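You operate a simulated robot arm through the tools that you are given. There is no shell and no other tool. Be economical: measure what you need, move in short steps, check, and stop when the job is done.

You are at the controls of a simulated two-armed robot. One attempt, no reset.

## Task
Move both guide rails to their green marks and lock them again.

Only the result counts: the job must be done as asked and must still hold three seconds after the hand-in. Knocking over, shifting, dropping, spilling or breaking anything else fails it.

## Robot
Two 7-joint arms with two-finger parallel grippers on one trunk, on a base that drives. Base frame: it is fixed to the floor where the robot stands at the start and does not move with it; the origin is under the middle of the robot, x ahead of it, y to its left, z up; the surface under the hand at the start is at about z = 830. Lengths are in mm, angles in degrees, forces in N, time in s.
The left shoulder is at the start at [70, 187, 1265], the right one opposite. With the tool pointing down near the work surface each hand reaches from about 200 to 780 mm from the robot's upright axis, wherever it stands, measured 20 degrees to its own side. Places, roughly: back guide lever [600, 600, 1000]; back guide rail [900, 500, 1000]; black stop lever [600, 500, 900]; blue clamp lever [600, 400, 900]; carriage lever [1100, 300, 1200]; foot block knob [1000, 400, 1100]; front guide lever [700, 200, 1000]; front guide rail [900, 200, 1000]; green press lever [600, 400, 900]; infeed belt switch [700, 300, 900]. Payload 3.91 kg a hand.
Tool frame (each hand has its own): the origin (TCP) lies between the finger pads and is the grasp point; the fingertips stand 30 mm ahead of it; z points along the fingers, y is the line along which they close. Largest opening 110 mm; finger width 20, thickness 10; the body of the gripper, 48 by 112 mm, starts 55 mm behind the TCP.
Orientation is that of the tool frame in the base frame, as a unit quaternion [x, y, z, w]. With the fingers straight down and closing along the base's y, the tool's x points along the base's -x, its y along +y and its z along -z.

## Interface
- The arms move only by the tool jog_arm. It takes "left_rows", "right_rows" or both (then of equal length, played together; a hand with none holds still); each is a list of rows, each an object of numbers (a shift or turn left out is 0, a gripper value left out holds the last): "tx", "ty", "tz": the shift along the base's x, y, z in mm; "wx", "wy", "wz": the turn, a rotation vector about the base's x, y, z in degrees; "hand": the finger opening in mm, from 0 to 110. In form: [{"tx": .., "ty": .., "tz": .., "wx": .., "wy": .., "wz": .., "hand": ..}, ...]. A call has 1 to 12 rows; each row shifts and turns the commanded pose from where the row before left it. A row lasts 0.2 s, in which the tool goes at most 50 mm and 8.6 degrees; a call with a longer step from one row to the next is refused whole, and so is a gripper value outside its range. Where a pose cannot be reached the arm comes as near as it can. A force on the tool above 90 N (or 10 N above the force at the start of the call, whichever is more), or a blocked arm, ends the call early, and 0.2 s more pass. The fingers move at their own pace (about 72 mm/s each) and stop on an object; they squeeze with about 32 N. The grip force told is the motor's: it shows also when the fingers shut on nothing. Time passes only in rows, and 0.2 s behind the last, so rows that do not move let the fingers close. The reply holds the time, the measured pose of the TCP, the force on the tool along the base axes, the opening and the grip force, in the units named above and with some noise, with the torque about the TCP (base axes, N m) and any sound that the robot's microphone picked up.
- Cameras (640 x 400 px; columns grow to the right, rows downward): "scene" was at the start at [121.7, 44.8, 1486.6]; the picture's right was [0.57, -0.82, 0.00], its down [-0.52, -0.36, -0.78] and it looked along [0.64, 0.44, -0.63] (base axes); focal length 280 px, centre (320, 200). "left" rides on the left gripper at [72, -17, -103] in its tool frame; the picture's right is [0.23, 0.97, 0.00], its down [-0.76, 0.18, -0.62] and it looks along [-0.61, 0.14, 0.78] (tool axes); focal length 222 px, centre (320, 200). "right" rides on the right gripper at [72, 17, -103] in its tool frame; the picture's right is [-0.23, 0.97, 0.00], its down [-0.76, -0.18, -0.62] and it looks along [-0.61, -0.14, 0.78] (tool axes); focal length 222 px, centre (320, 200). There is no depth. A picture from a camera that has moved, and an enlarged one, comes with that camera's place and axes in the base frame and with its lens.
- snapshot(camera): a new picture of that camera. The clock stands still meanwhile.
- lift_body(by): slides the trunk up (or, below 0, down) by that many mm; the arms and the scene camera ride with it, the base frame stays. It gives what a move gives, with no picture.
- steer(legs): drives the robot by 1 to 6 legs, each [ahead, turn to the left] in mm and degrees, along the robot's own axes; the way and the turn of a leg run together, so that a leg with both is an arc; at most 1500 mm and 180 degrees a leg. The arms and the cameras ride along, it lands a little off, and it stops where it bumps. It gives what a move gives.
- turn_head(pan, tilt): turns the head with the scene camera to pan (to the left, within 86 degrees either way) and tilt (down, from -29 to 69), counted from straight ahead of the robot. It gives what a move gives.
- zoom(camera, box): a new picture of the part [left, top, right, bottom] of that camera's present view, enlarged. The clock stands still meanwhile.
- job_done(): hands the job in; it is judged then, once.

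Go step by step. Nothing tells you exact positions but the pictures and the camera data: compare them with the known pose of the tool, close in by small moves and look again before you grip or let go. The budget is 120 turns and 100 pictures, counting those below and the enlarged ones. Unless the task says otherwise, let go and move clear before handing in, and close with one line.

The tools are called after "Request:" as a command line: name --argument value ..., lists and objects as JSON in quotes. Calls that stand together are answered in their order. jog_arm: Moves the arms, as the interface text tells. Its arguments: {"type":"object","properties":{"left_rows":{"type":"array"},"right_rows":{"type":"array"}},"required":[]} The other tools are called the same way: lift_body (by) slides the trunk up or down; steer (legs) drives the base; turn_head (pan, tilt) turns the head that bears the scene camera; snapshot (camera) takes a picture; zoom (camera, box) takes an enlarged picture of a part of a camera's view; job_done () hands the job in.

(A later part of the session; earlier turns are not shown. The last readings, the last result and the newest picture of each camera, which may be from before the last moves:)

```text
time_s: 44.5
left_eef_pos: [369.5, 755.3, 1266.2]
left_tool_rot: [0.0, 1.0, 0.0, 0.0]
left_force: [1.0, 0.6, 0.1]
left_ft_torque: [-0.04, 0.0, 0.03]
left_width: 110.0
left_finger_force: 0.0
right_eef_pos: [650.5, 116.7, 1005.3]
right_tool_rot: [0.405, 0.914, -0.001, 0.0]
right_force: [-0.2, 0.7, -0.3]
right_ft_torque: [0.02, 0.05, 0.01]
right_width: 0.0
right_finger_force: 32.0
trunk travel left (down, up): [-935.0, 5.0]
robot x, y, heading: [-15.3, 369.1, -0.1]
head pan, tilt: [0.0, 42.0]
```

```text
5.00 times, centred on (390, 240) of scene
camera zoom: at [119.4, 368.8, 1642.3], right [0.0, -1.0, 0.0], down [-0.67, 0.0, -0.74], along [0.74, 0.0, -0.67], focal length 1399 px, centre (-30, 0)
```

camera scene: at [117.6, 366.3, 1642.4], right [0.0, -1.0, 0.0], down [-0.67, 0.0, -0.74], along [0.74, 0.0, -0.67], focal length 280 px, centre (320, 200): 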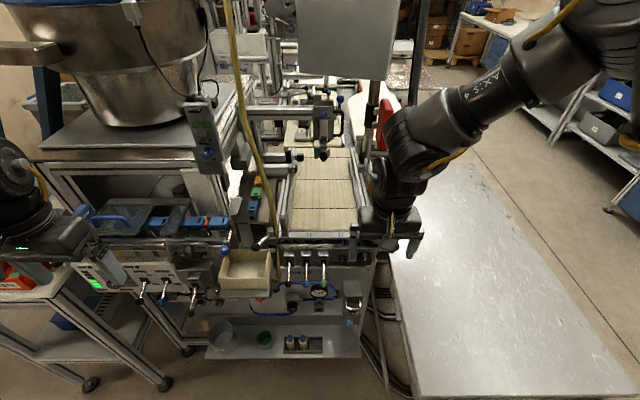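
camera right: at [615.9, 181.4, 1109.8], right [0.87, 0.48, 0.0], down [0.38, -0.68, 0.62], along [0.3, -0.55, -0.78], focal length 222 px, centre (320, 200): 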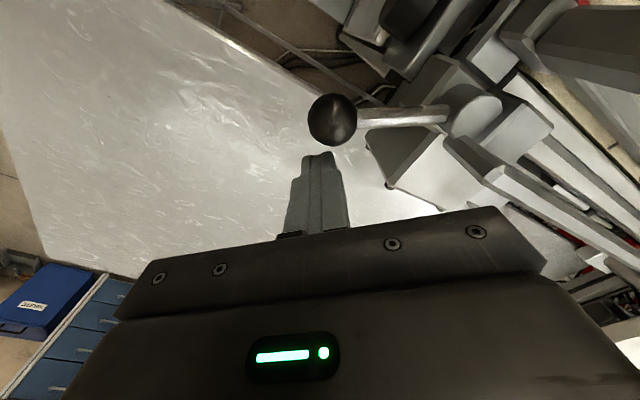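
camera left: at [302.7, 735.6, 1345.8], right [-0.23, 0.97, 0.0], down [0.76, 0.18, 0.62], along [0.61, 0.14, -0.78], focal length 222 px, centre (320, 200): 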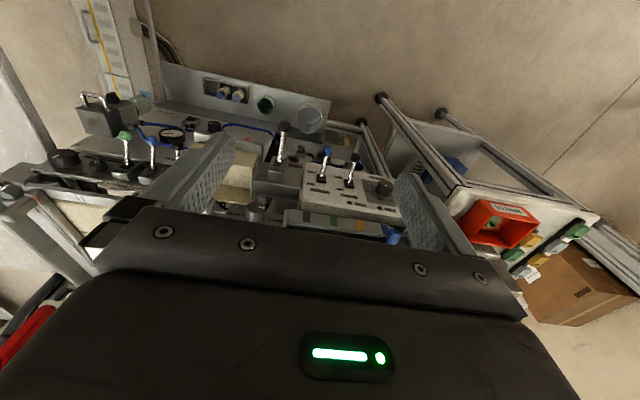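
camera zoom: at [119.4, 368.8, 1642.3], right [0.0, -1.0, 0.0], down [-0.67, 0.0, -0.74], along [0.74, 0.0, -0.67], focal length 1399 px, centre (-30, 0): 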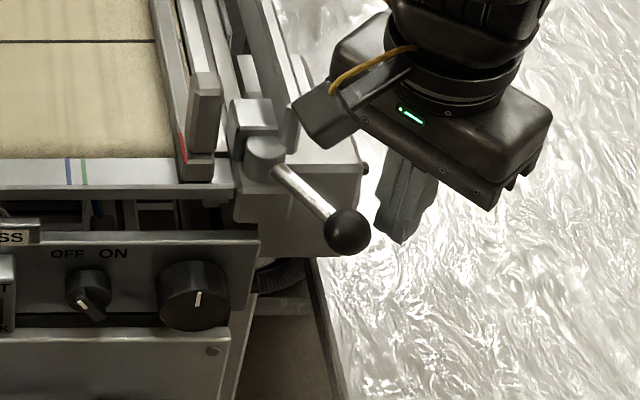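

The finger is beside the ball. I'll push inward along the arc in short steps, watching the force.

Request:
jog_arm --right_rows '[{"tx": -5, "ty": 8}, {"tx": -5, "ty": 8}, {"tx": -6, "ty": 7}, {}]'

Request:
zoom --camera "right" --box '[240, 60, 560, 260]'

```text
time_s: 45.5
left_eef_pos: [370.2, 754.8, 1266.0]
left_tool_rot: [0.0, 1.0, 0.0, 0.0]
left_force: [-0.4, -0.3, 0.1]
left_ft_torque: [0.01, -0.01, -0.01]
left_width: 109.8
left_finger_force: 0.1
right_eef_pos: [636.6, 138.9, 1004.4]
right_tool_rot: [0.406, 0.914, -0.001, -0.001]
right_force: [0.7, 0.0, 0.8]
right_ft_torque: [-0.03, 0.01, 0.03]
right_width: 0.2
right_finger_force: 31.9
trunk travel left (down, up): [-935.0, 5.0]
robot x, y, heading: [-13.5, 371.3, -0.2]
head pan, tilt: [0.0, 42.0]
```

```text
2.00 times, centred on (400, 160) of right
camera zoom: at [600.6, 203.8, 1109.4], right [0.87, 0.48, 0.0], down [0.38, -0.68, 0.62], along [0.3, -0.55, -0.78], focal length 444 px, centre (160, 280)
```

zoom: 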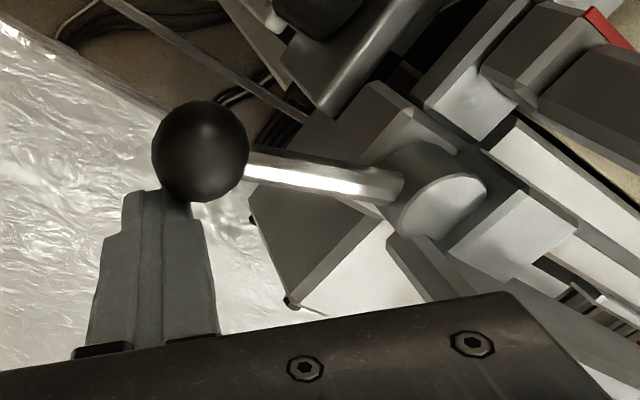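

The lever follows inward with little resistance. I'll continue along the arc.

Request:
jog_arm --right_rows '[{"tx": -4, "ty": 10}, {"tx": -3, "ty": 10}, {"tx": -2, "ty": 10}, {"ty": 10}, {}]'

Request:
zoom --camera "right" --box '[240, 60, 560, 260]'

Request:
zoom --camera "scene" --box '[340, 200, 440, 280]'

```text
time_s: 46.7
left_eef_pos: [369.1, 756.1, 1264.8]
left_tool_rot: [0.0, 1.0, 0.0, -0.001]
left_force: [0.1, -0.7, 0.9]
left_ft_torque: [0.02, 0.0, -0.01]
left_width: 110.1
left_finger_force: 0.0
right_eef_pos: [626.6, 178.7, 1005.1]
right_tool_rot: [0.406, 0.914, -0.003, 0.0]
right_force: [0.7, 0.0, 0.6]
right_ft_torque: [-0.02, 0.0, 0.01]
right_width: 0.1
right_finger_force: 32.4
trunk travel left (down, up): [-935.0, 5.0]
robot x, y, heading: [-10.7, 366.6, 0.1]
head pan, tilt: [0.0, 42.0]
```

```text
2.00 times, centred on (400, 160) of right
camera zoom: at [591.7, 244.6, 1109.3], right [0.87, 0.48, 0.0], down [0.38, -0.68, 0.62], along [0.3, -0.55, -0.78], focal length 444 px, centre (160, 280)
```

zoom: 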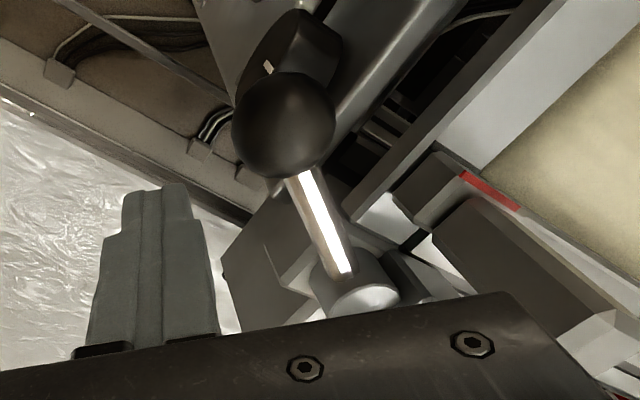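

```text
5.00 times, centred on (390, 240) of scene
camera zoom: at [119.8, 368.9, 1642.2], right [0.0, -1.0, 0.0], down [-0.67, 0.0, -0.74], along [0.74, 0.0, -0.67], focal length 1399 px, centre (-30, 0)
```

zoom: 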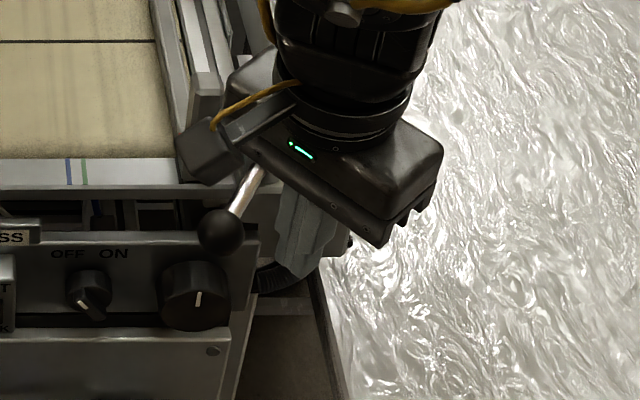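

The front lever snapped over to the inner side (ball now about [641, 223]), so it should be unlocked. Next I'll place the closed fingers outside the rail post (centre about [708, 228], top 1049) to push it toward the green mark.

Request:
jog_arm --right_rows '[{"tx": -4, "ty": -8}, {"tz": 30}, {"tz": 30}, {"tx": 30, "ty": 3}, {"tx": 30, "ty": 3}, {"tx": 25, "ty": 5}, {}]'

Request:
snapshot --camera "right"

Request:
zoom --camera "scene" --box '[340, 200, 440, 280]'

```text
time_s: 48.3
left_eef_pos: [369.0, 755.3, 1266.2]
left_tool_rot: [0.0, 1.0, 0.001, 0.0]
left_force: [0.8, 0.7, -0.6]
left_ft_torque: [0.03, 0.0, 0.01]
left_width: 110.0
left_finger_force: 0.1
right_eef_pos: [682.4, 175.6, 1065.3]
right_tool_rot: [0.407, 0.913, -0.001, -0.001]
right_force: [-0.2, -0.5, 0.2]
right_ft_torque: [-0.01, 0.01, 0.02]
right_width: 0.0
right_finger_force: 32.0
right hand out of reach, approached as far as the arm can: row 6
trunk travel left (down, up): [-935.0, 5.0]
robot x, y, heading: [-15.8, 371.8, 0.1]
head pan, tilt: [0.0, 42.0]
```

```text
61 pictures are left
camera right: at [646.5, 240.6, 1169.7], right [0.87, 0.48, 0.0], down [0.38, -0.68, 0.62], along [0.3, -0.55, -0.78], focal length 222 px, centre (320, 200)
```

right: 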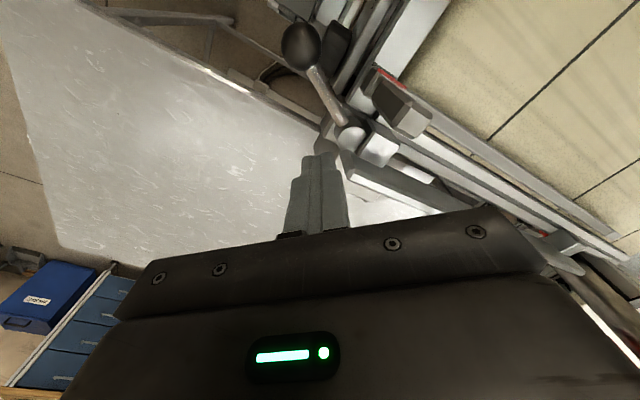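

```text
5.00 times, centred on (390, 240) of scene
camera zoom: at [118.8, 367.6, 1642.3], right [0.0, -1.0, 0.0], down [-0.67, 0.0, -0.74], along [0.74, 0.0, -0.67], focal length 1399 px, centre (-30, 0)
```

zoom: 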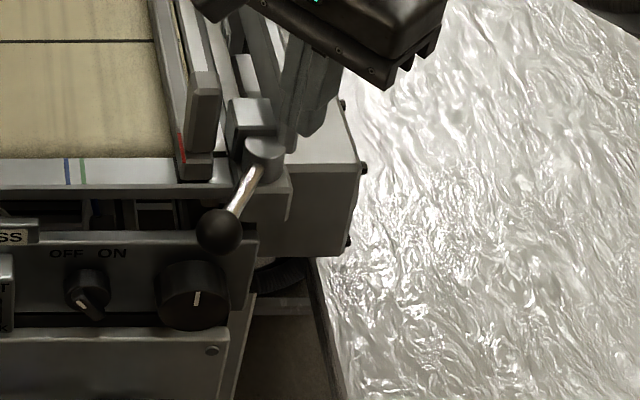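

x is limited at this yaw. I'll turn another 20° to gain reach.

Request:
jog_arm --right_rows '[{"wz": -8}, {"wz": -8}, {"wz": -8}, {"tx": 13, "ty": 6}, {"tx": 13, "ty": 4}, {}]'

Request:
snapshot --camera "right"

```text
time_s: 49.7
left_eef_pos: [370.3, 756.2, 1265.0]
left_tool_rot: [0.0, 1.0, 0.0, 0.001]
left_force: [0.5, 0.4, 0.6]
left_ft_torque: [0.01, -0.02, 0.0]
left_width: 110.1
left_finger_force: 0.1
right_eef_pos: [684.6, 181.5, 1066.5]
right_tool_rot: [0.587, 0.809, -0.002, -0.001]
right_force: [0.1, 0.9, 0.2]
right_ft_torque: [0.0, -0.01, -0.01]
right_width: 0.0
right_finger_force: 32.3
right hand out of reach, approached as far as the arm can: row 4, 5
trunk travel left (down, up): [-935.0, 5.0]
robot x, y, heading: [-15.0, 371.2, -0.1]
head pan, tilt: [0.0, 42.0]
```

```text
59 pictures are left
camera right: at [678.8, 255.4, 1170.7], right [1.0, 0.09, 0.0], down [0.07, -0.78, 0.62], along [0.05, -0.62, -0.78], focal length 222 px, centre (320, 200)
```

right: 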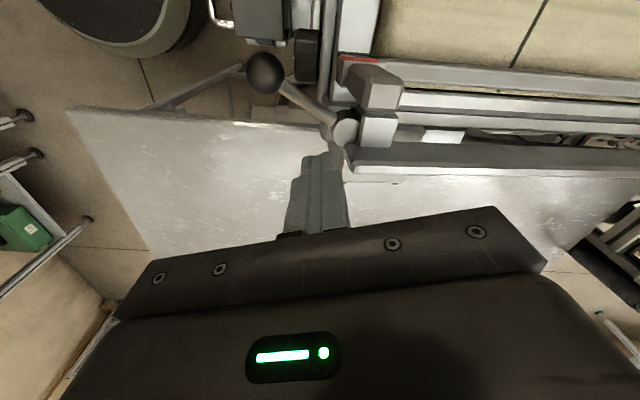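

I'll lower the trunk by 80 mm (hand raised first) to gain horizontal reach.

Request:
jog_arm --right_rows '[{"tz": 40, "tx": -15}, {"tz": 40, "tx": -15}, {}]'

Request:
lift_body --by -80

Request:
jog_arm --right_rows '[{"tx": 20}, {"tx": 20}, {"tx": 15}, {}]'

```text
time_s: 50.5
left_eef_pos: [371.8, 757.1, 1265.9]
left_tool_rot: [0.0, 1.0, 0.0, -0.002]
left_force: [0.5, 0.3, -0.2]
left_ft_torque: [-0.01, 0.0, 0.01]
left_width: 110.0
left_finger_force: 0.1
right_eef_pos: [654.7, 181.3, 1147.6]
right_tool_rot: [0.587, 0.81, -0.003, -0.002]
right_force: [-0.8, 0.5, -0.1]
right_ft_torque: [0.03, 0.0, 0.01]
right_width: 0.0
right_finger_force: 31.3
trunk travel left (down, up): [-935.0, 5.0]
robot x, y, heading: [-17.3, 371.0, 0.0]
head pan, tilt: [0.0, 42.0]
```

```text
time_s: 51.7
left_eef_pos: [369.5, 755.4, 1186.3]
left_tool_rot: [0.0, 1.0, 0.0, 0.0]
left_force: [0.5, -0.3, -0.5]
left_ft_torque: [0.01, 0.0, 0.03]
left_width: 109.9
left_finger_force: 0.0
right_eef_pos: [655.4, 180.7, 1067.7]
right_tool_rot: [0.587, 0.809, -0.001, -0.001]
right_force: [0.3, 0.4, -0.4]
right_ft_torque: [0.0, -0.01, -0.04]
right_width: 0.0
right_finger_force: 31.7
trunk travel left (down, up): [-855.0, 85.0]
robot x, y, heading: [-14.1, 372.2, -0.1]
head pan, tilt: [0.0, 42.0]
```

```text
time_s: 52.7
left_eef_pos: [370.6, 755.2, 1186.0]
left_tool_rot: [0.0, 1.0, 0.0, 0.0]
left_force: [0.3, -0.2, 0.1]
left_ft_torque: [0.02, 0.02, 0.0]
left_width: 110.0
left_finger_force: 0.1
right_eef_pos: [694.2, 179.3, 1069.0]
right_tool_rot: [0.587, 0.81, 0.001, -0.001]
right_force: [-0.3, -1.0, 0.5]
right_ft_torque: [-0.05, 0.0, 0.01]
right_width: 0.0
right_finger_force: 31.9
right hand out of reach, approached as far as the arm can: row 3
trunk travel left (down, up): [-855.0, 85.0]
robot x, y, heading: [-14.0, 373.4, -0.0]
head pan, tilt: [0.0, 42.0]
```

Now x = 694 is enough to catch the post. I'll lower the fingers and push the post inward about halfway, then check.

Request:
jog_arm --right_rows '[{"tz": -15}, {"ty": 10}, {"ty": 10}, {"ty": 8}, {"ty": 8}, {"ty": 8}, {"ty": 8}, {}]'

Request:
zoom --camera "scene" --box '[310, 170, 430, 260]'

Request:
snapshot --camera "right"

```text
time_s: 54.5
left_eef_pos: [370.2, 755.6, 1186.2]
left_tool_rot: [0.0, 1.0, 0.0, -0.001]
left_force: [0.0, -0.5, 0.9]
left_ft_torque: [-0.02, -0.03, -0.01]
left_width: 110.0
left_finger_force: 0.1
right_eef_pos: [685.2, 235.6, 1053.6]
right_tool_rot: [0.587, 0.81, -0.002, -0.001]
right_force: [-0.3, 0.3, -0.4]
right_ft_torque: [0.01, -0.01, 0.0]
right_width: 0.1
right_finger_force: 31.7
right hand out of reach, approached as far as the arm can: row 2, 4, 7
trunk travel left (down, up): [-855.0, 85.0]
robot x, y, heading: [-17.8, 373.2, 0.4]
head pan, tilt: [0.0, 42.0]
```

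```text
4.44 times, centred on (370, 215) of scene
camera zoom: at [119.6, 368.6, 1562.2], right [0.0, -1.0, 0.0], down [-0.67, 0.0, -0.74], along [0.74, 0.0, -0.67], focal length 1244 px, centre (98, 133)
```

zoom: 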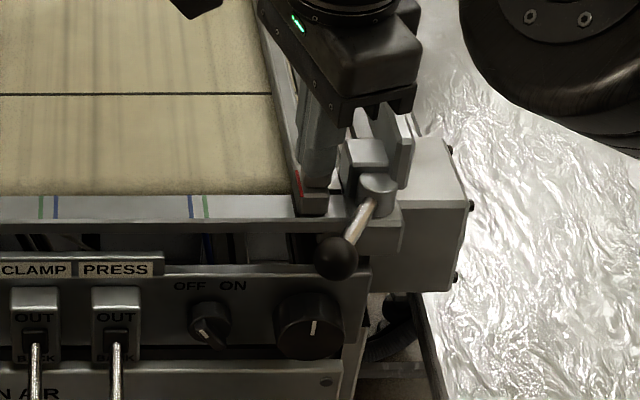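

```text
57 pictures are left
camera right: at [679.2, 309.4, 1157.5], right [1.0, 0.09, 0.0], down [0.07, -0.78, 0.62], along [0.05, -0.62, -0.78], focal length 222 px, centre (320, 200)
```

right: 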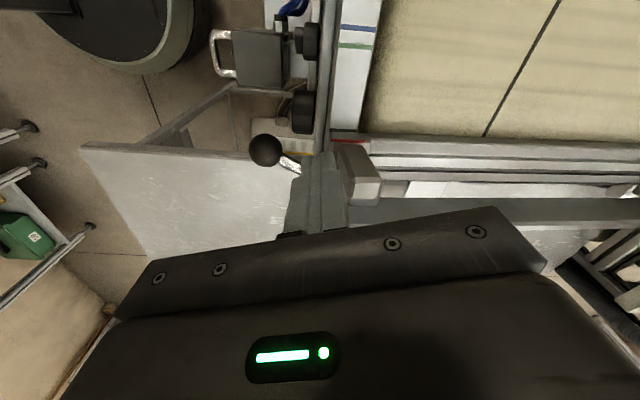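

The finger slipped past the front of the post, so I need more reach. I'll lift the hand, and look down to see whether the base can drive forward.

Request:
jog_arm --right_rows '[{"tx": -20, "ty": -10}, {"tz": 30, "ty": -30}, {"tz": 30, "ty": -30}, {"tz": 30}]'

Request:
turn_head --pan -15 --tilt 69

Request:
snapshot --camera "scene"

```text
time_s: 55.5
left_eef_pos: [369.5, 757.1, 1186.6]
left_tool_rot: [0.0, 1.0, 0.0, 0.0]
left_force: [0.4, -0.6, 0.3]
left_ft_torque: [-0.02, -0.04, 0.03]
left_width: 110.0
left_finger_force: 0.1
right_eef_pos: [663.4, 168.4, 1145.4]
right_tool_rot: [0.586, 0.81, -0.002, -0.003]
right_force: [0.9, 0.2, -0.4]
right_ft_torque: [-0.04, -0.02, -0.01]
right_width: 0.0
right_finger_force: 32.7
trunk travel left (down, up): [-855.0, 85.0]
robot x, y, heading: [-13.5, 371.2, 0.0]
head pan, tilt: [0.0, 42.0]
```

```text
time_s: 56.4
left_eef_pos: [370.6, 755.9, 1186.9]
left_tool_rot: [0.0, 1.0, 0.0, 0.0]
left_force: [0.3, 0.2, 0.5]
left_ft_torque: [-0.01, -0.01, -0.03]
left_width: 109.8
left_finger_force: 0.0
right_eef_pos: [666.1, 167.1, 1142.9]
right_tool_rot: [0.587, 0.809, -0.003, -0.002]
right_force: [-0.1, 0.0, 0.9]
right_ft_torque: [0.02, 0.02, 0.0]
right_width: 0.0
right_finger_force: 31.8
trunk travel left (down, up): [-855.0, 85.0]
robot x, y, heading: [-17.5, 373.3, 0.1]
head pan, tilt: [-15.0, 68.8]
```

```text
56 pictures are left
camera scene: at [90.3, 354.1, 1529.1], right [-0.26, -0.97, 0.0], down [-0.9, 0.24, -0.36], along [0.35, -0.09, -0.93], focal length 280 px, centre (320, 200)
```

scene: 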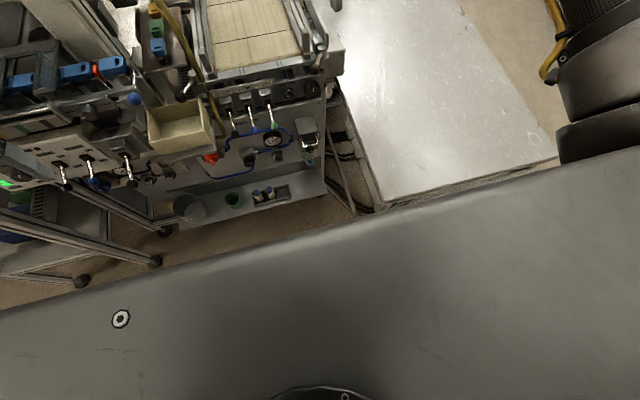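

I can't verify base clearance, so I'll instead tilt the fingers forward by 25°, which extends the reach without driving.

Request:
jog_arm --right_rows '[{"wy": -8.3}, {"wy": -8.3}, {"wy": -8.4}, {"tx": 20, "tz": -20}, {"tx": 20, "tz": -20}, {"tz": -20}, {}]'

Request:
turn_head --pan 0 --tilt 42

Request:
zoom --camera "scene" --box '[310, 160, 430, 250]'

```text
time_s: 58.0
left_eef_pos: [370.1, 755.5, 1186.6]
left_tool_rot: [0.001, 1.0, 0.0, 0.0]
left_force: [-0.1, 0.0, -0.2]
left_ft_torque: [-0.01, 0.02, -0.03]
left_width: 110.0
left_finger_force: 0.0
right_eef_pos: [702.7, 167.7, 1082.4]
right_tool_rot: [0.574, 0.791, 0.126, 0.174]
right_force: [-0.1, 0.1, -0.6]
right_ft_torque: [0.03, -0.03, -0.01]
right_width: 0.2
right_finger_force: 32.3
trunk travel left (down, up): [-855.0, 85.0]
robot x, y, heading: [-15.7, 372.6, 0.0]
head pan, tilt: [-15.0, 68.8]
```

```text
time_s: 58.9
left_eef_pos: [369.9, 756.1, 1186.6]
left_tool_rot: [-0.001, 1.0, 0.0, 0.0]
left_force: [-0.6, 0.8, 0.3]
left_ft_torque: [-0.01, -0.01, 0.02]
left_width: 109.6
left_finger_force: 0.1
right_eef_pos: [704.2, 168.2, 1081.8]
right_tool_rot: [0.574, 0.79, 0.126, 0.174]
right_force: [-0.5, 0.8, -0.5]
right_ft_torque: [0.02, -0.03, -0.06]
right_width: 0.1
right_finger_force: 31.6
trunk travel left (down, up): [-855.0, 85.0]
robot x, y, heading: [-13.2, 374.2, 0.2]
head pan, tilt: [0.0, 42.0]
```

```text
4.44 times, centred on (370, 205) of scene
camera zoom: at [119.6, 368.8, 1562.1], right [0.0, -1.0, 0.0], down [-0.67, 0.0, -0.74], along [0.74, 0.0, -0.67], focal length 1244 px, centre (98, 178)
```

zoom: 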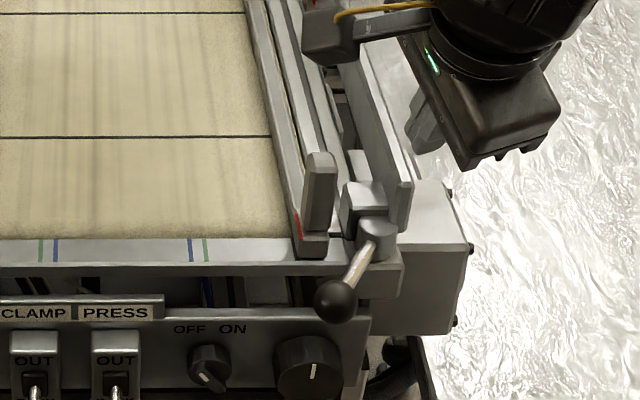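

The tilted hand reaches. I'll move to y = 190, lower to tip height about 1023, and push the post about half of the way.

Request:
jog_arm --right_rows '[{"tx": -5, "ty": 22}, {"tz": -16}, {"tz": -16}, {"ty": 8}, {"ty": 8}, {"ty": 8}, {"ty": 8}, {"ty": 8}, {}]'

Request:
zoom --camera "scene" --box '[310, 160, 430, 250]'

```text
time_s: 60.9
left_eef_pos: [369.5, 756.3, 1185.4]
left_tool_rot: [0.0, 1.0, 0.0, -0.001]
left_force: [-0.1, 0.7, 0.0]
left_ft_torque: [0.0, -0.03, -0.03]
left_width: 109.8
left_finger_force: 0.1
right_eef_pos: [700.7, 229.5, 1050.8]
right_tool_rot: [0.573, 0.791, 0.126, 0.173]
right_force: [0.4, -0.4, -0.3]
right_ft_torque: [-0.03, 0.01, 0.03]
right_width: 0.4
right_finger_force: 31.8
trunk travel left (down, up): [-855.0, 85.0]
robot x, y, heading: [-16.2, 372.4, -0.2]
head pan, tilt: [0.0, 42.0]
```

```text
4.44 times, centred on (370, 205) of scene
camera zoom: at [119.6, 368.3, 1562.2], right [0.0, -1.0, 0.0], down [-0.67, 0.0, -0.74], along [0.74, 0.0, -0.67], focal length 1244 px, centre (98, 178)
```

zoom: 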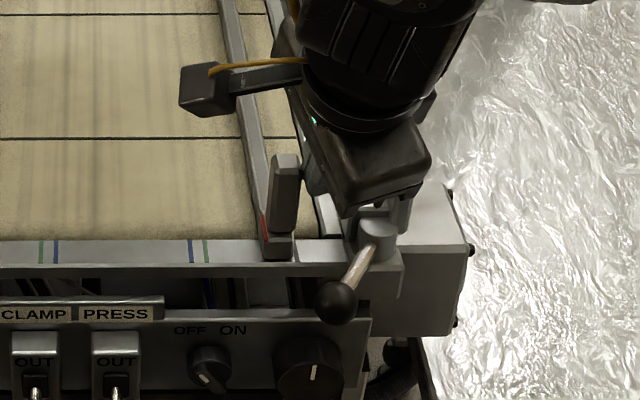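

The unlocked rail slides: about 22 mm done, about 36 mm to go. I'll push 26 mm more and check.

Request:
jog_arm --right_rows '[{"ty": 7}, {"ty": 7}, {"ty": 6}, {"ty": 6}, {}]'

Request:
zoom --camera "scene" --box '[340, 190, 390, 225]'

```text
time_s: 62.1
left_eef_pos: [368.3, 754.9, 1186.1]
left_tool_rot: [0.0, 1.0, 0.001, 0.0]
left_force: [0.0, 0.7, 0.0]
left_ft_torque: [-0.01, -0.02, 0.02]
left_width: 110.0
left_finger_force: 0.0
right_eef_pos: [700.2, 254.5, 1050.1]
right_tool_rot: [0.574, 0.79, 0.125, 0.174]
right_force: [0.5, -1.3, 1.1]
right_ft_torque: [-0.03, 0.02, 0.01]
right_width: 0.0
right_finger_force: 32.4
trunk travel left (down, up): [-855.0, 85.0]
robot x, y, heading: [-15.6, 370.4, -0.1]
head pan, tilt: [0.0, 42.0]
```

```text
11.43 times, centred on (365, 208) of scene
camera zoom: at [119.4, 368.3, 1562.3], right [0.0, -1.0, 0.0], down [-0.67, 0.0, -0.74], along [0.74, 0.0, -0.67], focal length 3198 px, centre (-194, 114)
```

zoom: 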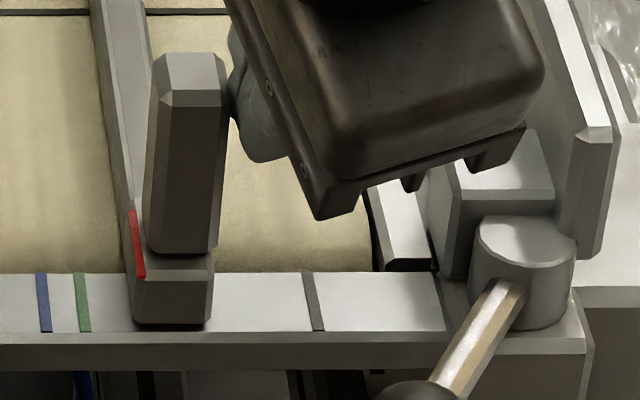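

The red pointer is at y ≈ 285 and the green mark at ≈ 298. I'll push about 10 mm more and re-check.

Request:
jog_arm --right_rows '[{"ty": 4}, {"ty": 3}, {"ty": 3}, {}]'

Request:
zoom --camera "scene" --box '[340, 190, 390, 225]'

```text
time_s: 63.1
left_eef_pos: [370.7, 756.6, 1186.7]
left_tool_rot: [0.0, 1.0, 0.0, -0.001]
left_force: [-0.2, -1.1, 0.6]
left_ft_torque: [0.0, 0.02, -0.02]
left_width: 109.9
left_finger_force: 0.0
right_eef_pos: [698.9, 265.7, 1050.8]
right_tool_rot: [0.573, 0.791, 0.126, 0.174]
right_force: [0.7, -0.3, -0.4]
right_ft_torque: [0.04, 0.02, 0.0]
right_width: 0.1
right_finger_force: 32.2
trunk travel left (down, up): [-855.0, 85.0]
robot x, y, heading: [-14.1, 373.2, 0.3]
head pan, tilt: [0.0, 42.0]
```

```text
11.43 times, centred on (365, 208) of scene
camera zoom: at [119.4, 369.1, 1562.2], right [0.0, -1.0, 0.0], down [-0.67, 0.0, -0.74], along [0.74, 0.0, -0.67], focal length 3198 px, centre (-194, 114)
```

zoom: 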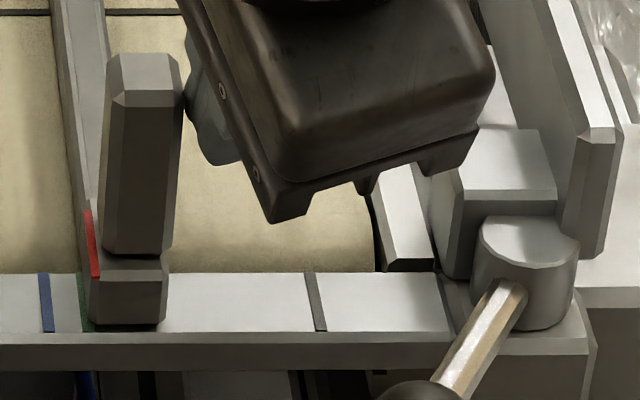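

Nearly there. I'll zoom in harder for the fine alignment.

Request:
zoom --camera "scene" --box '[340, 204, 360, 220]'

```text
16.00 times, centred on (350, 212) of scene
camera zoom: at [119.4, 369.1, 1562.2], right [0.0, -1.0, 0.0], down [-0.67, 0.0, -0.74], along [0.74, 0.0, -0.67], focal length 4477 px, centre (-160, 8)
```

zoom: 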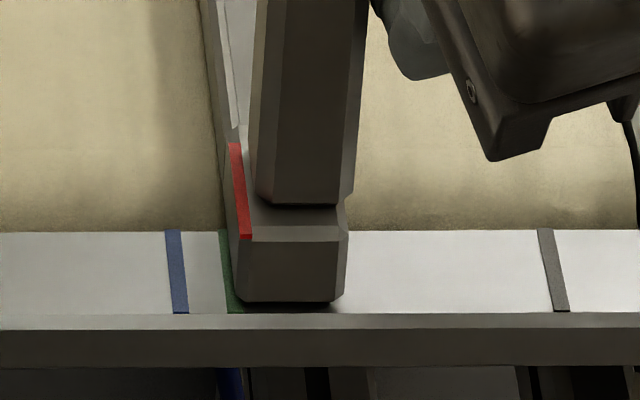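

The red pointer is about 1 mm short of the green mark's centre. I'll nudge it 1 mm, then back off outward and lift.

Request:
jog_arm --right_rows '[{"ty": 1.2}, {}, {"ty": -8}, {"ty": -15}, {"tz": 30}, {"tz": 30}]'

Request:
zoom --camera "scene" --box '[340, 204, 360, 220]'

Request:
zoom --camera "scene" --box '[310, 160, 430, 250]'

```text
time_s: 64.5
left_eef_pos: [369.6, 757.3, 1186.7]
left_tool_rot: [-0.001, 1.0, -0.001, 0.0]
left_force: [0.1, 0.2, -0.8]
left_ft_torque: [0.01, 0.0, 0.0]
left_width: 110.1
left_finger_force: 0.1
right_eef_pos: [701.3, 243.2, 1109.7]
right_tool_rot: [0.574, 0.79, 0.125, 0.175]
right_force: [0.2, 0.2, 0.4]
right_ft_torque: [-0.01, -0.01, 0.0]
right_width: 0.0
right_finger_force: 32.1
trunk travel left (down, up): [-855.0, 85.0]
robot x, y, heading: [-11.2, 372.4, 0.0]
head pan, tilt: [0.0, 42.0]
```

```text
16.00 times, centred on (350, 212) of scene
camera zoom: at [118.5, 369.6, 1562.3], right [0.0, -1.0, 0.0], down [-0.67, 0.0, -0.74], along [0.74, 0.0, -0.67], focal length 4477 px, centre (-160, 8)
```

zoom: 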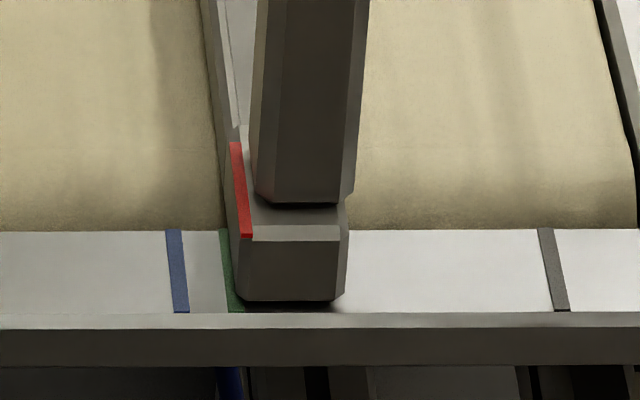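

```text
4.44 times, centred on (370, 205) of scene
camera zoom: at [118.5, 369.6, 1562.3], right [0.0, -1.0, 0.0], down [-0.67, 0.0, -0.74], along [0.74, 0.0, -0.67], focal length 1244 px, centre (98, 178)
```

zoom: 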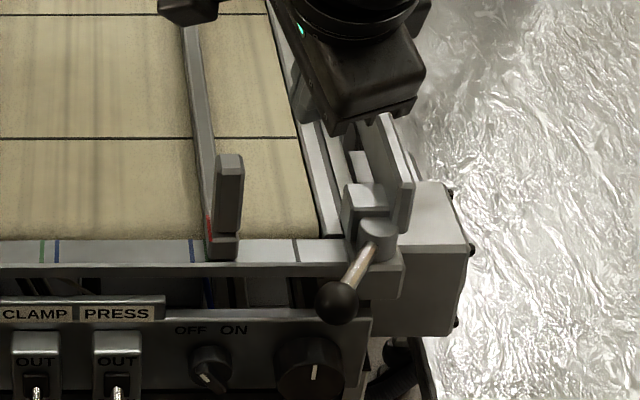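

The front pointer now sits on the green mark within about 1 mm. Next I'll lock the front lever by pushing its ball (about [641, 223]) back outward from the inner side, keeping the tilt.

Request:
jog_arm --right_rows '[{"tx": -26, "ty": 5}, {"tx": -26, "ty": 5}, {"tz": -36}, {"tz": -36}, {"tz": -35}, {}]'

Request:
zoom --camera "scene" --box '[310, 160, 430, 250]'

Request:
snapshot --camera "right"

```text
time_s: 65.9
left_eef_pos: [369.5, 755.4, 1185.3]
left_tool_rot: [0.0, 1.0, 0.0, 0.0]
left_force: [-0.4, -0.9, 0.0]
left_ft_torque: [0.01, -0.01, 0.0]
left_width: 110.1
left_finger_force: 0.1
right_eef_pos: [646.3, 253.6, 1004.9]
right_tool_rot: [0.573, 0.791, 0.126, 0.174]
right_force: [-0.6, -0.8, 0.6]
right_ft_torque: [0.03, -0.02, 0.02]
right_width: 0.1
right_finger_force: 32.3
trunk travel left (down, up): [-855.0, 85.0]
robot x, y, heading: [-14.0, 369.0, 0.1]
head pan, tilt: [0.0, 42.0]
```

```text
4.44 times, centred on (370, 205) of scene
camera zoom: at [119.8, 368.8, 1562.2], right [0.0, -1.0, 0.0], down [-0.67, 0.0, -0.74], along [0.74, 0.0, -0.67], focal length 1244 px, centre (98, 178)
```

zoom: 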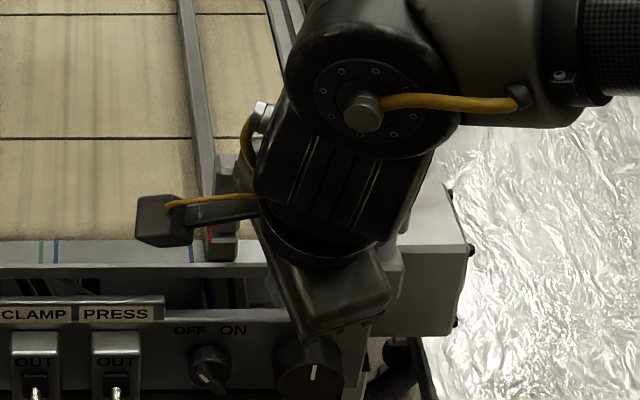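

```text
47 pictures are left
camera right: at [598.2, 327.2, 1096.6], right [0.9, 0.09, 0.42], down [-0.2, -0.78, 0.6], along [0.38, -0.62, -0.69], focal length 222 px, centre (320, 200)
```

right: 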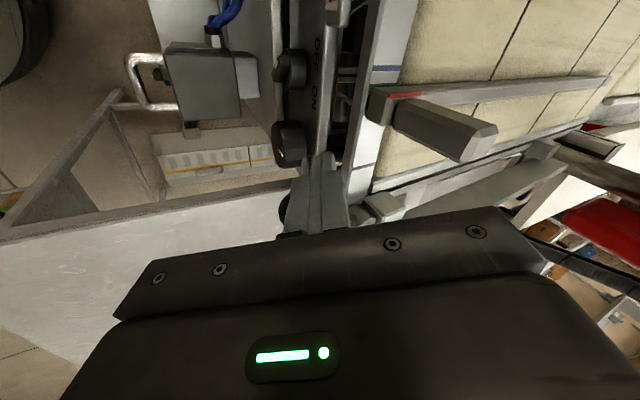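

The finger is on the inner side of the ball. I'll push it outward along the arc.

Request:
jog_arm --right_rows '[{"tx": -5, "ty": -9}, {"tx": -4, "ty": -10}, {"tx": -3, "ty": -10}, {"tx": -2, "ty": -10}, {"tx": -1, "ty": -10}, {"ty": -10}, {"tx": 2, "ty": -8}, {}]'

Request:
snapshot --camera "right"

```text
time_s: 67.7
left_eef_pos: [370.2, 754.7, 1186.2]
left_tool_rot: [-0.001, 1.0, 0.001, 0.0]
left_force: [-0.6, -0.7, -0.4]
left_ft_torque: [-0.01, 0.03, -0.03]
left_width: 109.8
left_finger_force: 0.0
right_eef_pos: [635.6, 185.2, 1002.6]
right_tool_rot: [0.574, 0.79, 0.126, 0.174]
right_force: [-0.5, -0.9, 0.5]
right_ft_torque: [-0.03, -0.01, -0.02]
right_width: 0.0
right_finger_force: 31.7
trunk travel left (down, up): [-855.0, 85.0]
robot x, y, heading: [-14.4, 370.5, -0.2]
head pan, tilt: [0.0, 42.0]
```

```text
46 pictures are left
camera right: at [586.4, 259.5, 1095.7], right [0.9, 0.09, 0.42], down [-0.2, -0.78, 0.6], along [0.38, -0.62, -0.69], focal length 222 px, centre (320, 200)
```

right: 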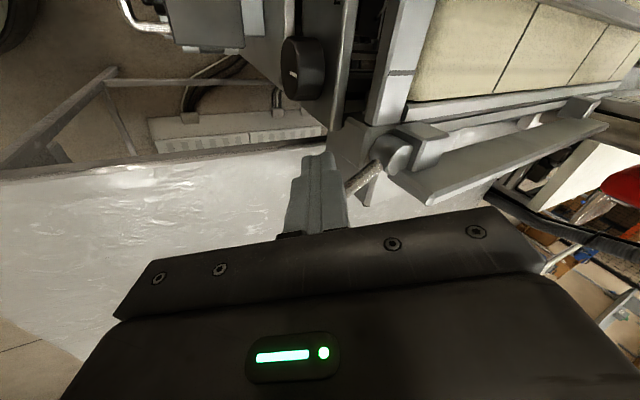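

The lever has gone outward. I'll pull the hand away and up to check its resting position.

Request:
jog_arm --right_rows '[{"tx": -20, "ty": 10}, {"tx": -20, "tz": 30}, {"tz": 40}, {"tz": 30, "tx": -20}, {"tx": -40}, {"tx": -40}]'

Request:
zoom --camera "scene" --box '[310, 160, 430, 250]'

```text
time_s: 69.1
left_eef_pos: [369.7, 756.7, 1186.5]
left_tool_rot: [0.001, 1.0, 0.0, 0.0]
left_force: [-0.1, -0.7, -0.2]
left_ft_torque: [-0.01, 0.03, 0.02]
left_width: 109.7
left_finger_force: 0.1
right_eef_pos: [495.1, 197.6, 1104.1]
right_tool_rot: [0.574, 0.79, 0.125, 0.175]
right_force: [0.2, 0.0, -0.5]
right_ft_torque: [0.03, -0.03, -0.02]
right_width: 0.1
right_finger_force: 32.1
trunk travel left (down, up): [-855.0, 85.0]
robot x, y, heading: [-17.5, 370.0, 0.1]
head pan, tilt: [0.0, 42.0]
```

```text
4.44 times, centred on (370, 205) of scene
camera zoom: at [118.6, 369.0, 1562.3], right [0.0, -1.0, 0.0], down [-0.67, 0.0, -0.74], along [0.74, 0.0, -0.67], focal length 1244 px, centre (98, 178)
```

zoom: 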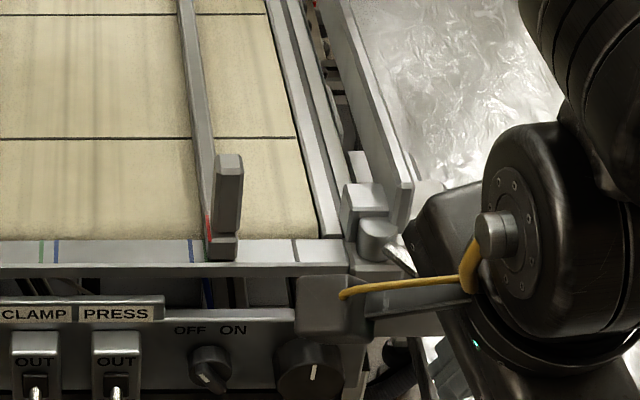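

The hand still blocks the view of the ball, so I'll move it further right and look again.

Request:
jog_arm --right_rows '[{"tx": -40, "ty": -20}, {"tx": -30, "ty": -35}, {"ty": -40}, {"ty": -40}, {}]'

Request:
zoom --camera "scene" --box '[330, 170, 430, 240]'

Request:
zoom --camera "scene" --box '[220, 160, 320, 240]'

```text
time_s: 70.3
left_eef_pos: [370.2, 756.9, 1185.5]
left_tool_rot: [0.0, 1.0, -0.001, -0.001]
left_force: [-0.7, -0.6, -0.8]
left_ft_torque: [-0.01, -0.02, -0.01]
left_width: 109.8
left_finger_force: 0.0
right_eef_pos: [425.5, 61.3, 1103.7]
right_tool_rot: [0.573, 0.791, 0.125, 0.174]
right_force: [0.1, 1.1, 0.9]
right_ft_torque: [-0.02, 0.01, -0.03]
right_width: 0.2
right_finger_force: 32.0
trunk travel left (down, up): [-855.0, 85.0]
robot x, y, heading: [-14.9, 370.4, 0.4]
head pan, tilt: [0.0, 42.0]
```

```text
5.71 times, centred on (380, 205) of scene
camera zoom: at [119.5, 370.3, 1562.2], right [0.0, -1.0, 0.0], down [-0.67, 0.0, -0.74], along [0.74, 0.0, -0.67], focal length 1599 px, centre (-23, 171)
```

zoom: 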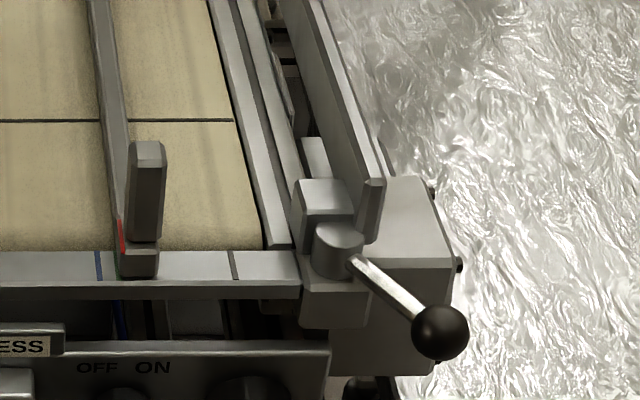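

```text
5.00 times, centred on (270, 200) of scene
camera zoom: at [119.5, 370.3, 1562.2], right [0.0, -1.0, 0.0], down [-0.67, 0.0, -0.74], along [0.74, 0.0, -0.67], focal length 1399 px, centre (570, 200)
```

zoom: 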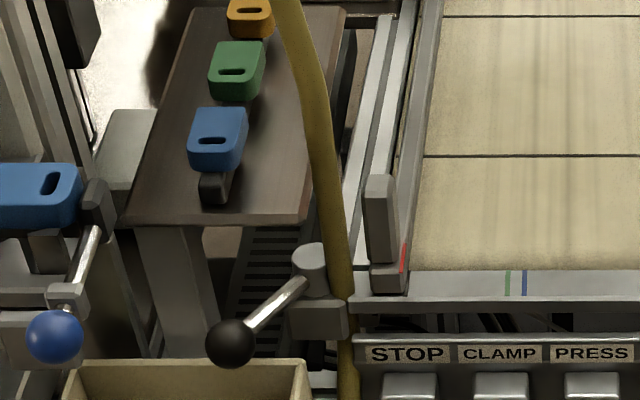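

The front lever is back in its locked position and the rail is on green. For the back side I need to understand the obstacles (hose, blue-ball lever, hanging box with blue button) near [640, 600].

Request:
snapshot --camera "scene"

Request:
zoom --camera "scene" --box '[120, 40, 300, 240]'

```text
42 pictures are left
camera scene: at [119.5, 370.3, 1562.2], right [0.0, -1.0, 0.0], down [-0.67, 0.0, -0.74], along [0.74, 0.0, -0.67], focal length 280 px, centre (320, 200)
```

scene: 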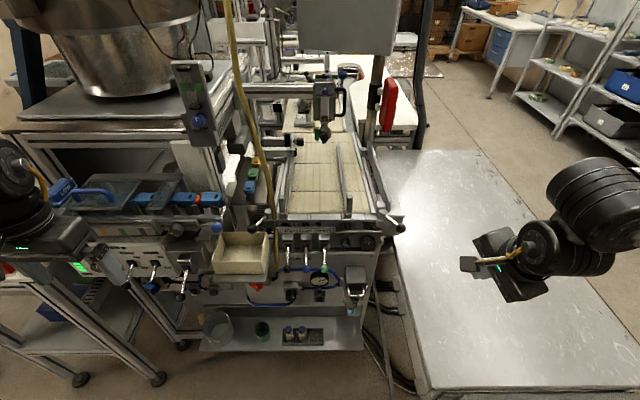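

```text
2.00 times, centred on (210, 140) of scene
camera zoom: at [119.5, 370.3, 1562.2], right [0.0, -1.0, 0.0], down [-0.67, 0.0, -0.74], along [0.74, 0.0, -0.67], focal length 560 px, centre (540, 320)
```

zoom: 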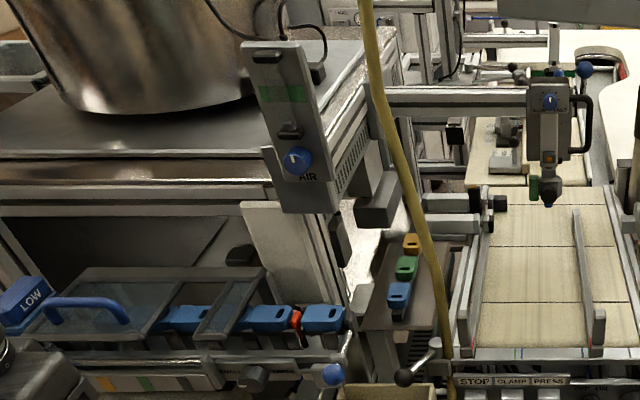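

The AIR box hangs at about [655, 615, 1240+] and the blue ball is at about [520, 590, 1120], so I'll keep the left hand at y ≤ 555 and use open fingers as a fork around the lever ball. First I swing the left hand to y ≈ 555, tilted forward slightly, in free space.

Request:
jog_arm --left_rows '[{"ty": -40, "tz": 10, "wy": -6, "hand": 64}, {"ty": -40, "tz": 10, "wy": -6}, {"ty": -40, "wz": 8}, {"ty": -40, "wz": 7}, {"ty": -40}, {"tx": 45}, {"tx": 45}, {}]'

Request:
snapshot --camera "left"

Request:
snapshot --camera "scene"

```text
time_s: 72.1
left_eef_pos: [432.3, 771.0, 1189.8]
left_tool_rot: [-0.129, 0.986, 0.014, 0.105]
left_force: [0.4, 0.2, -0.1]
left_ft_torque: [0.04, -0.02, -0.01]
left_width: 63.8
left_finger_force: 0.0
left hand out of reach, approached as far as the arm can: row 2, 3, 4, 5
right_eef_pos: [422.5, 60.0, 1104.3]
right_tool_rot: [0.573, 0.79, 0.126, 0.174]
right_force: [-0.4, 0.7, 0.8]
right_ft_torque: [-0.02, -0.02, 0.01]
right_width: 0.0
right_finger_force: 32.3
trunk travel left (down, up): [-855.0, 85.0]
robot x, y, heading: [-15.0, 372.0, 0.0]
head pan, tilt: [0.0, 42.0]
```

```text
40 pictures are left
camera left: at [348.2, 729.1, 1274.6], right [-0.47, 0.88, -0.05], down [0.55, 0.33, 0.77], along [0.69, 0.33, -0.64], focal length 222 px, centre (320, 200)
```

left: 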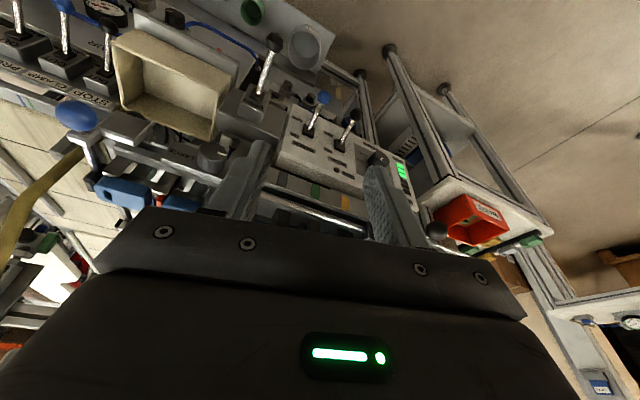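

```text
39 pictures are left
camera scene: at [117.4, 367.2, 1562.4], right [0.0, -1.0, 0.0], down [-0.67, 0.0, -0.74], along [0.74, 0.0, -0.67], focal length 280 px, centre (320, 200)
```

scene: 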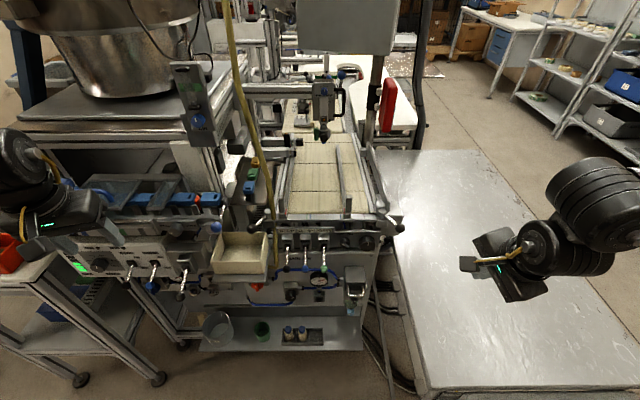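

The left hand couldn't move in y at this yaw; mirrored from the right hand, a larger yaw should free it. I'll turn it 40° further and then move.

Request:
jog_arm --left_rows '[{"wz": 8}, {"wz": 8}, {"wz": 8}, {"wz": 8}, {"wz": 8}, {"ty": -40}, {"ty": -40}, {"ty": -40}, {}]'

```text
time_s: 74.1
left_eef_pos: [493.8, 727.2, 1192.5]
left_tool_rot: [-0.162, 0.982, 0.017, 0.099]
left_force: [0.2, 0.0, 0.0]
left_ft_torque: [-0.02, 0.0, 0.0]
left_width: 63.8
left_finger_force: 0.0
left hand out of reach, approached as far as the arm can: row 1, 2, 3, 4, 5, 6, 7, 8
right_eef_pos: [425.2, 62.1, 1105.3]
right_tool_rot: [0.573, 0.791, 0.126, 0.174]
right_force: [0.2, 0.6, 0.2]
right_ft_torque: [0.0, 0.01, 0.01]
right_width: 0.0
right_finger_force: 31.7
trunk travel left (down, up): [-855.0, 85.0]
robot x, y, heading: [-13.3, 372.2, 0.2]
head pan, tilt: [0.0, 42.0]
```

Positive yaw is blocked for the left hand; I'll try turning it the other way.

Request:
jog_arm --left_rows '[{"wz": -8}, {"wz": -8}, {"wz": -8}, {"wz": -8}, {"tx": -30}, {"tx": -30}, {"ty": -30}, {"ty": -30}, {}]'

```text
time_s: 76.1
left_eef_pos: [435.2, 669.5, 1195.9]
left_tool_rot: [0.114, 0.988, -0.011, 0.1]
left_force: [0.1, 0.4, -0.3]
left_ft_torque: [-0.04, -0.02, 0.03]
left_width: 63.8
left_finger_force: 0.0
right_eef_pos: [422.2, 62.0, 1104.8]
right_tool_rot: [0.574, 0.79, 0.126, 0.175]
right_force: [0.4, 0.5, -1.2]
right_ft_torque: [-0.01, 0.0, -0.01]
right_width: 0.0
right_finger_force: 31.9
trunk travel left (down, up): [-855.0, 85.0]
robot x, y, heading: [-13.1, 371.8, -0.4]
head pan, tilt: [0.0, 42.0]
```

Negative yaw frees it, and that also suits the back lever (closing along its swing). I'll continue to y ≈ 550 and yaw about -37°.

Request:
jog_arm --left_rows '[{"ty": -40, "wz": -6}, {"ty": -40, "wz": -6}, {"ty": -40, "wz": -6}, {"wz": -6}, {"tx": 40}, {"tx": 40}, {}]'

Request:
snapshot --camera "left"

Request:
snapshot --camera "scene"

```text
time_s: 77.7
left_eef_pos: [497.3, 565.0, 1197.8]
left_tool_rot: [0.318, 0.943, -0.032, 0.096]
left_force: [-0.2, 0.6, -0.7]
left_ft_torque: [0.04, 0.01, -0.03]
left_width: 63.8
left_finger_force: 0.1
left hand out of reach, approached as far as the arm can: row 3, 6
right_eef_pos: [422.1, 60.5, 1104.2]
right_tool_rot: [0.573, 0.791, 0.126, 0.175]
right_force: [-0.6, -0.2, 0.0]
right_ft_torque: [-0.02, -0.03, 0.0]
right_width: 0.2
right_finger_force: 32.2
trunk travel left (down, up): [-855.0, 85.0]
robot x, y, heading: [-17.6, 369.4, -0.1]
head pan, tilt: [0.0, 42.0]
```

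```text
38 pictures are left
camera left: at [416.4, 604.8, 1284.6], right [0.41, 0.91, -0.04], down [0.6, -0.23, 0.76], along [0.69, -0.34, -0.64], focal length 222 px, centre (320, 200)
```

left: 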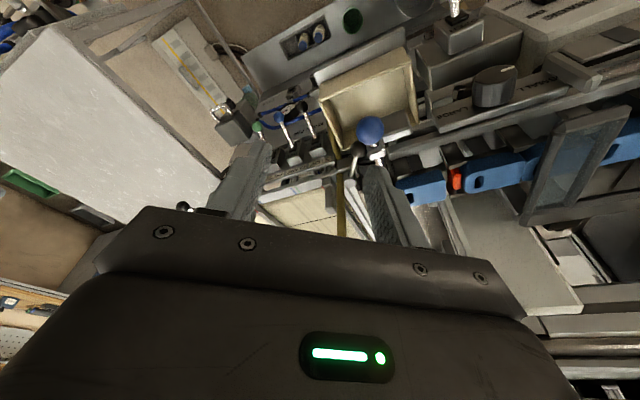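

```text
37 pictures are left
camera scene: at [116.5, 367.7, 1562.5], right [0.0, -1.0, 0.0], down [-0.67, 0.0, -0.74], along [0.74, 0.0, -0.67], focal length 280 px, centre (320, 200)
```

scene: 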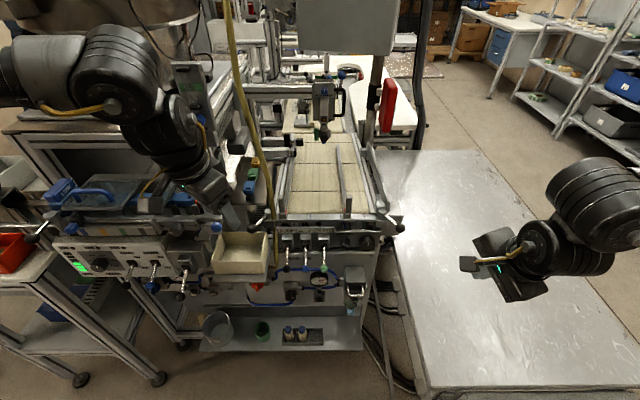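

I'll continue forward toward the lever with a bit more turn, at the same height above the blue ball.

Request:
jog_arm --left_rows '[{"wz": -7, "ty": -10}, {"wz": -7, "ty": -10}, {"tx": 35}, {"tx": 35}, {"tx": 35}, {}]'

```text
time_s: 79.1
left_eef_pos: [493.6, 556.4, 1196.7]
left_tool_rot: [0.403, 0.91, -0.041, 0.092]
left_force: [-0.8, 0.4, 0.7]
left_ft_torque: [-0.01, 0.0, -0.01]
left_width: 64.2
left_finger_force: 0.1
left hand out of reach, approached as far as the arm can: row 1, 2, 3, 4, 5
right_eef_pos: [425.5, 60.0, 1102.9]
right_tool_rot: [0.573, 0.791, 0.127, 0.174]
right_force: [-0.4, -0.3, -0.8]
right_ft_torque: [0.03, 0.01, -0.01]
right_width: 0.0
right_finger_force: 31.8
trunk travel left (down, up): [-855.0, 85.0]
robot x, y, heading: [-14.9, 372.5, 0.2]
head pan, tilt: [0.0, 42.0]
```

The hand is probably too high relative to the shoulder. I'll raise the trunk 80 mm and then move the hand down and forward.

Request:
lift_body --by 80

Request:
jog_arm --left_rows '[{"tz": -30}, {"tz": -30}, {"tx": 30, "tz": -10}, {"tx": 30}, {"tx": 30}, {}]'

```text
time_s: 80.3
left_eef_pos: [493.2, 556.9, 1277.6]
left_tool_rot: [0.402, 0.91, -0.04, 0.092]
left_force: [0.4, -1.1, -0.2]
left_ft_torque: [0.02, -0.03, -0.04]
left_width: 63.9
left_finger_force: 0.1
right_eef_pos: [423.8, 61.3, 1183.9]
right_tool_rot: [0.574, 0.79, 0.125, 0.174]
right_force: [0.0, 0.0, 0.2]
right_ft_torque: [-0.04, 0.05, 0.0]
right_width: 0.0
right_finger_force: 31.8
trunk travel left (down, up): [-935.0, 5.0]
robot x, y, heading: [-16.1, 373.3, 0.1]
head pan, tilt: [0.0, 42.0]
```

```text
time_s: 81.7
left_eef_pos: [555.0, 602.8, 1225.6]
left_tool_rot: [0.402, 0.91, -0.042, 0.094]
left_force: [0.8, 1.1, 0.4]
left_ft_torque: [0.01, -0.02, 0.0]
left_width: 63.7
left_finger_force: 0.1
left hand out of reach, approached as far as the arm can: row 1, 2, 3, 4, 5
right_eef_pos: [424.8, 59.5, 1183.5]
right_tool_rot: [0.573, 0.791, 0.126, 0.173]
right_force: [0.1, -0.4, -0.3]
right_ft_torque: [0.03, 0.0, 0.03]
right_width: 0.0
right_finger_force: 31.9
trunk travel left (down, up): [-935.0, 5.0]
robot x, y, heading: [-18.1, 371.7, 0.2]
head pan, tilt: [0.0, 42.0]
```

The left arm is in an unfavourable elbow posture and drifts outward. I'll retreat, unwind the hand, go high and inward as the right arm did, then come back from there.

Request:
jog_arm --left_rows '[{"tx": -40, "tz": 15}, {"tx": -40, "tz": 20}, {"tx": -40, "tz": 20, "wz": 8}, {"tz": 30, "wz": 8, "wy": 4}, {"tz": 20, "wz": 8, "wy": 4}, {"wz": 8, "wy": 4}, {"wz": 8}, {"wz": 8}, {}]'

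```text
refused: row 4 steps farther than a row can; nothing moved
```

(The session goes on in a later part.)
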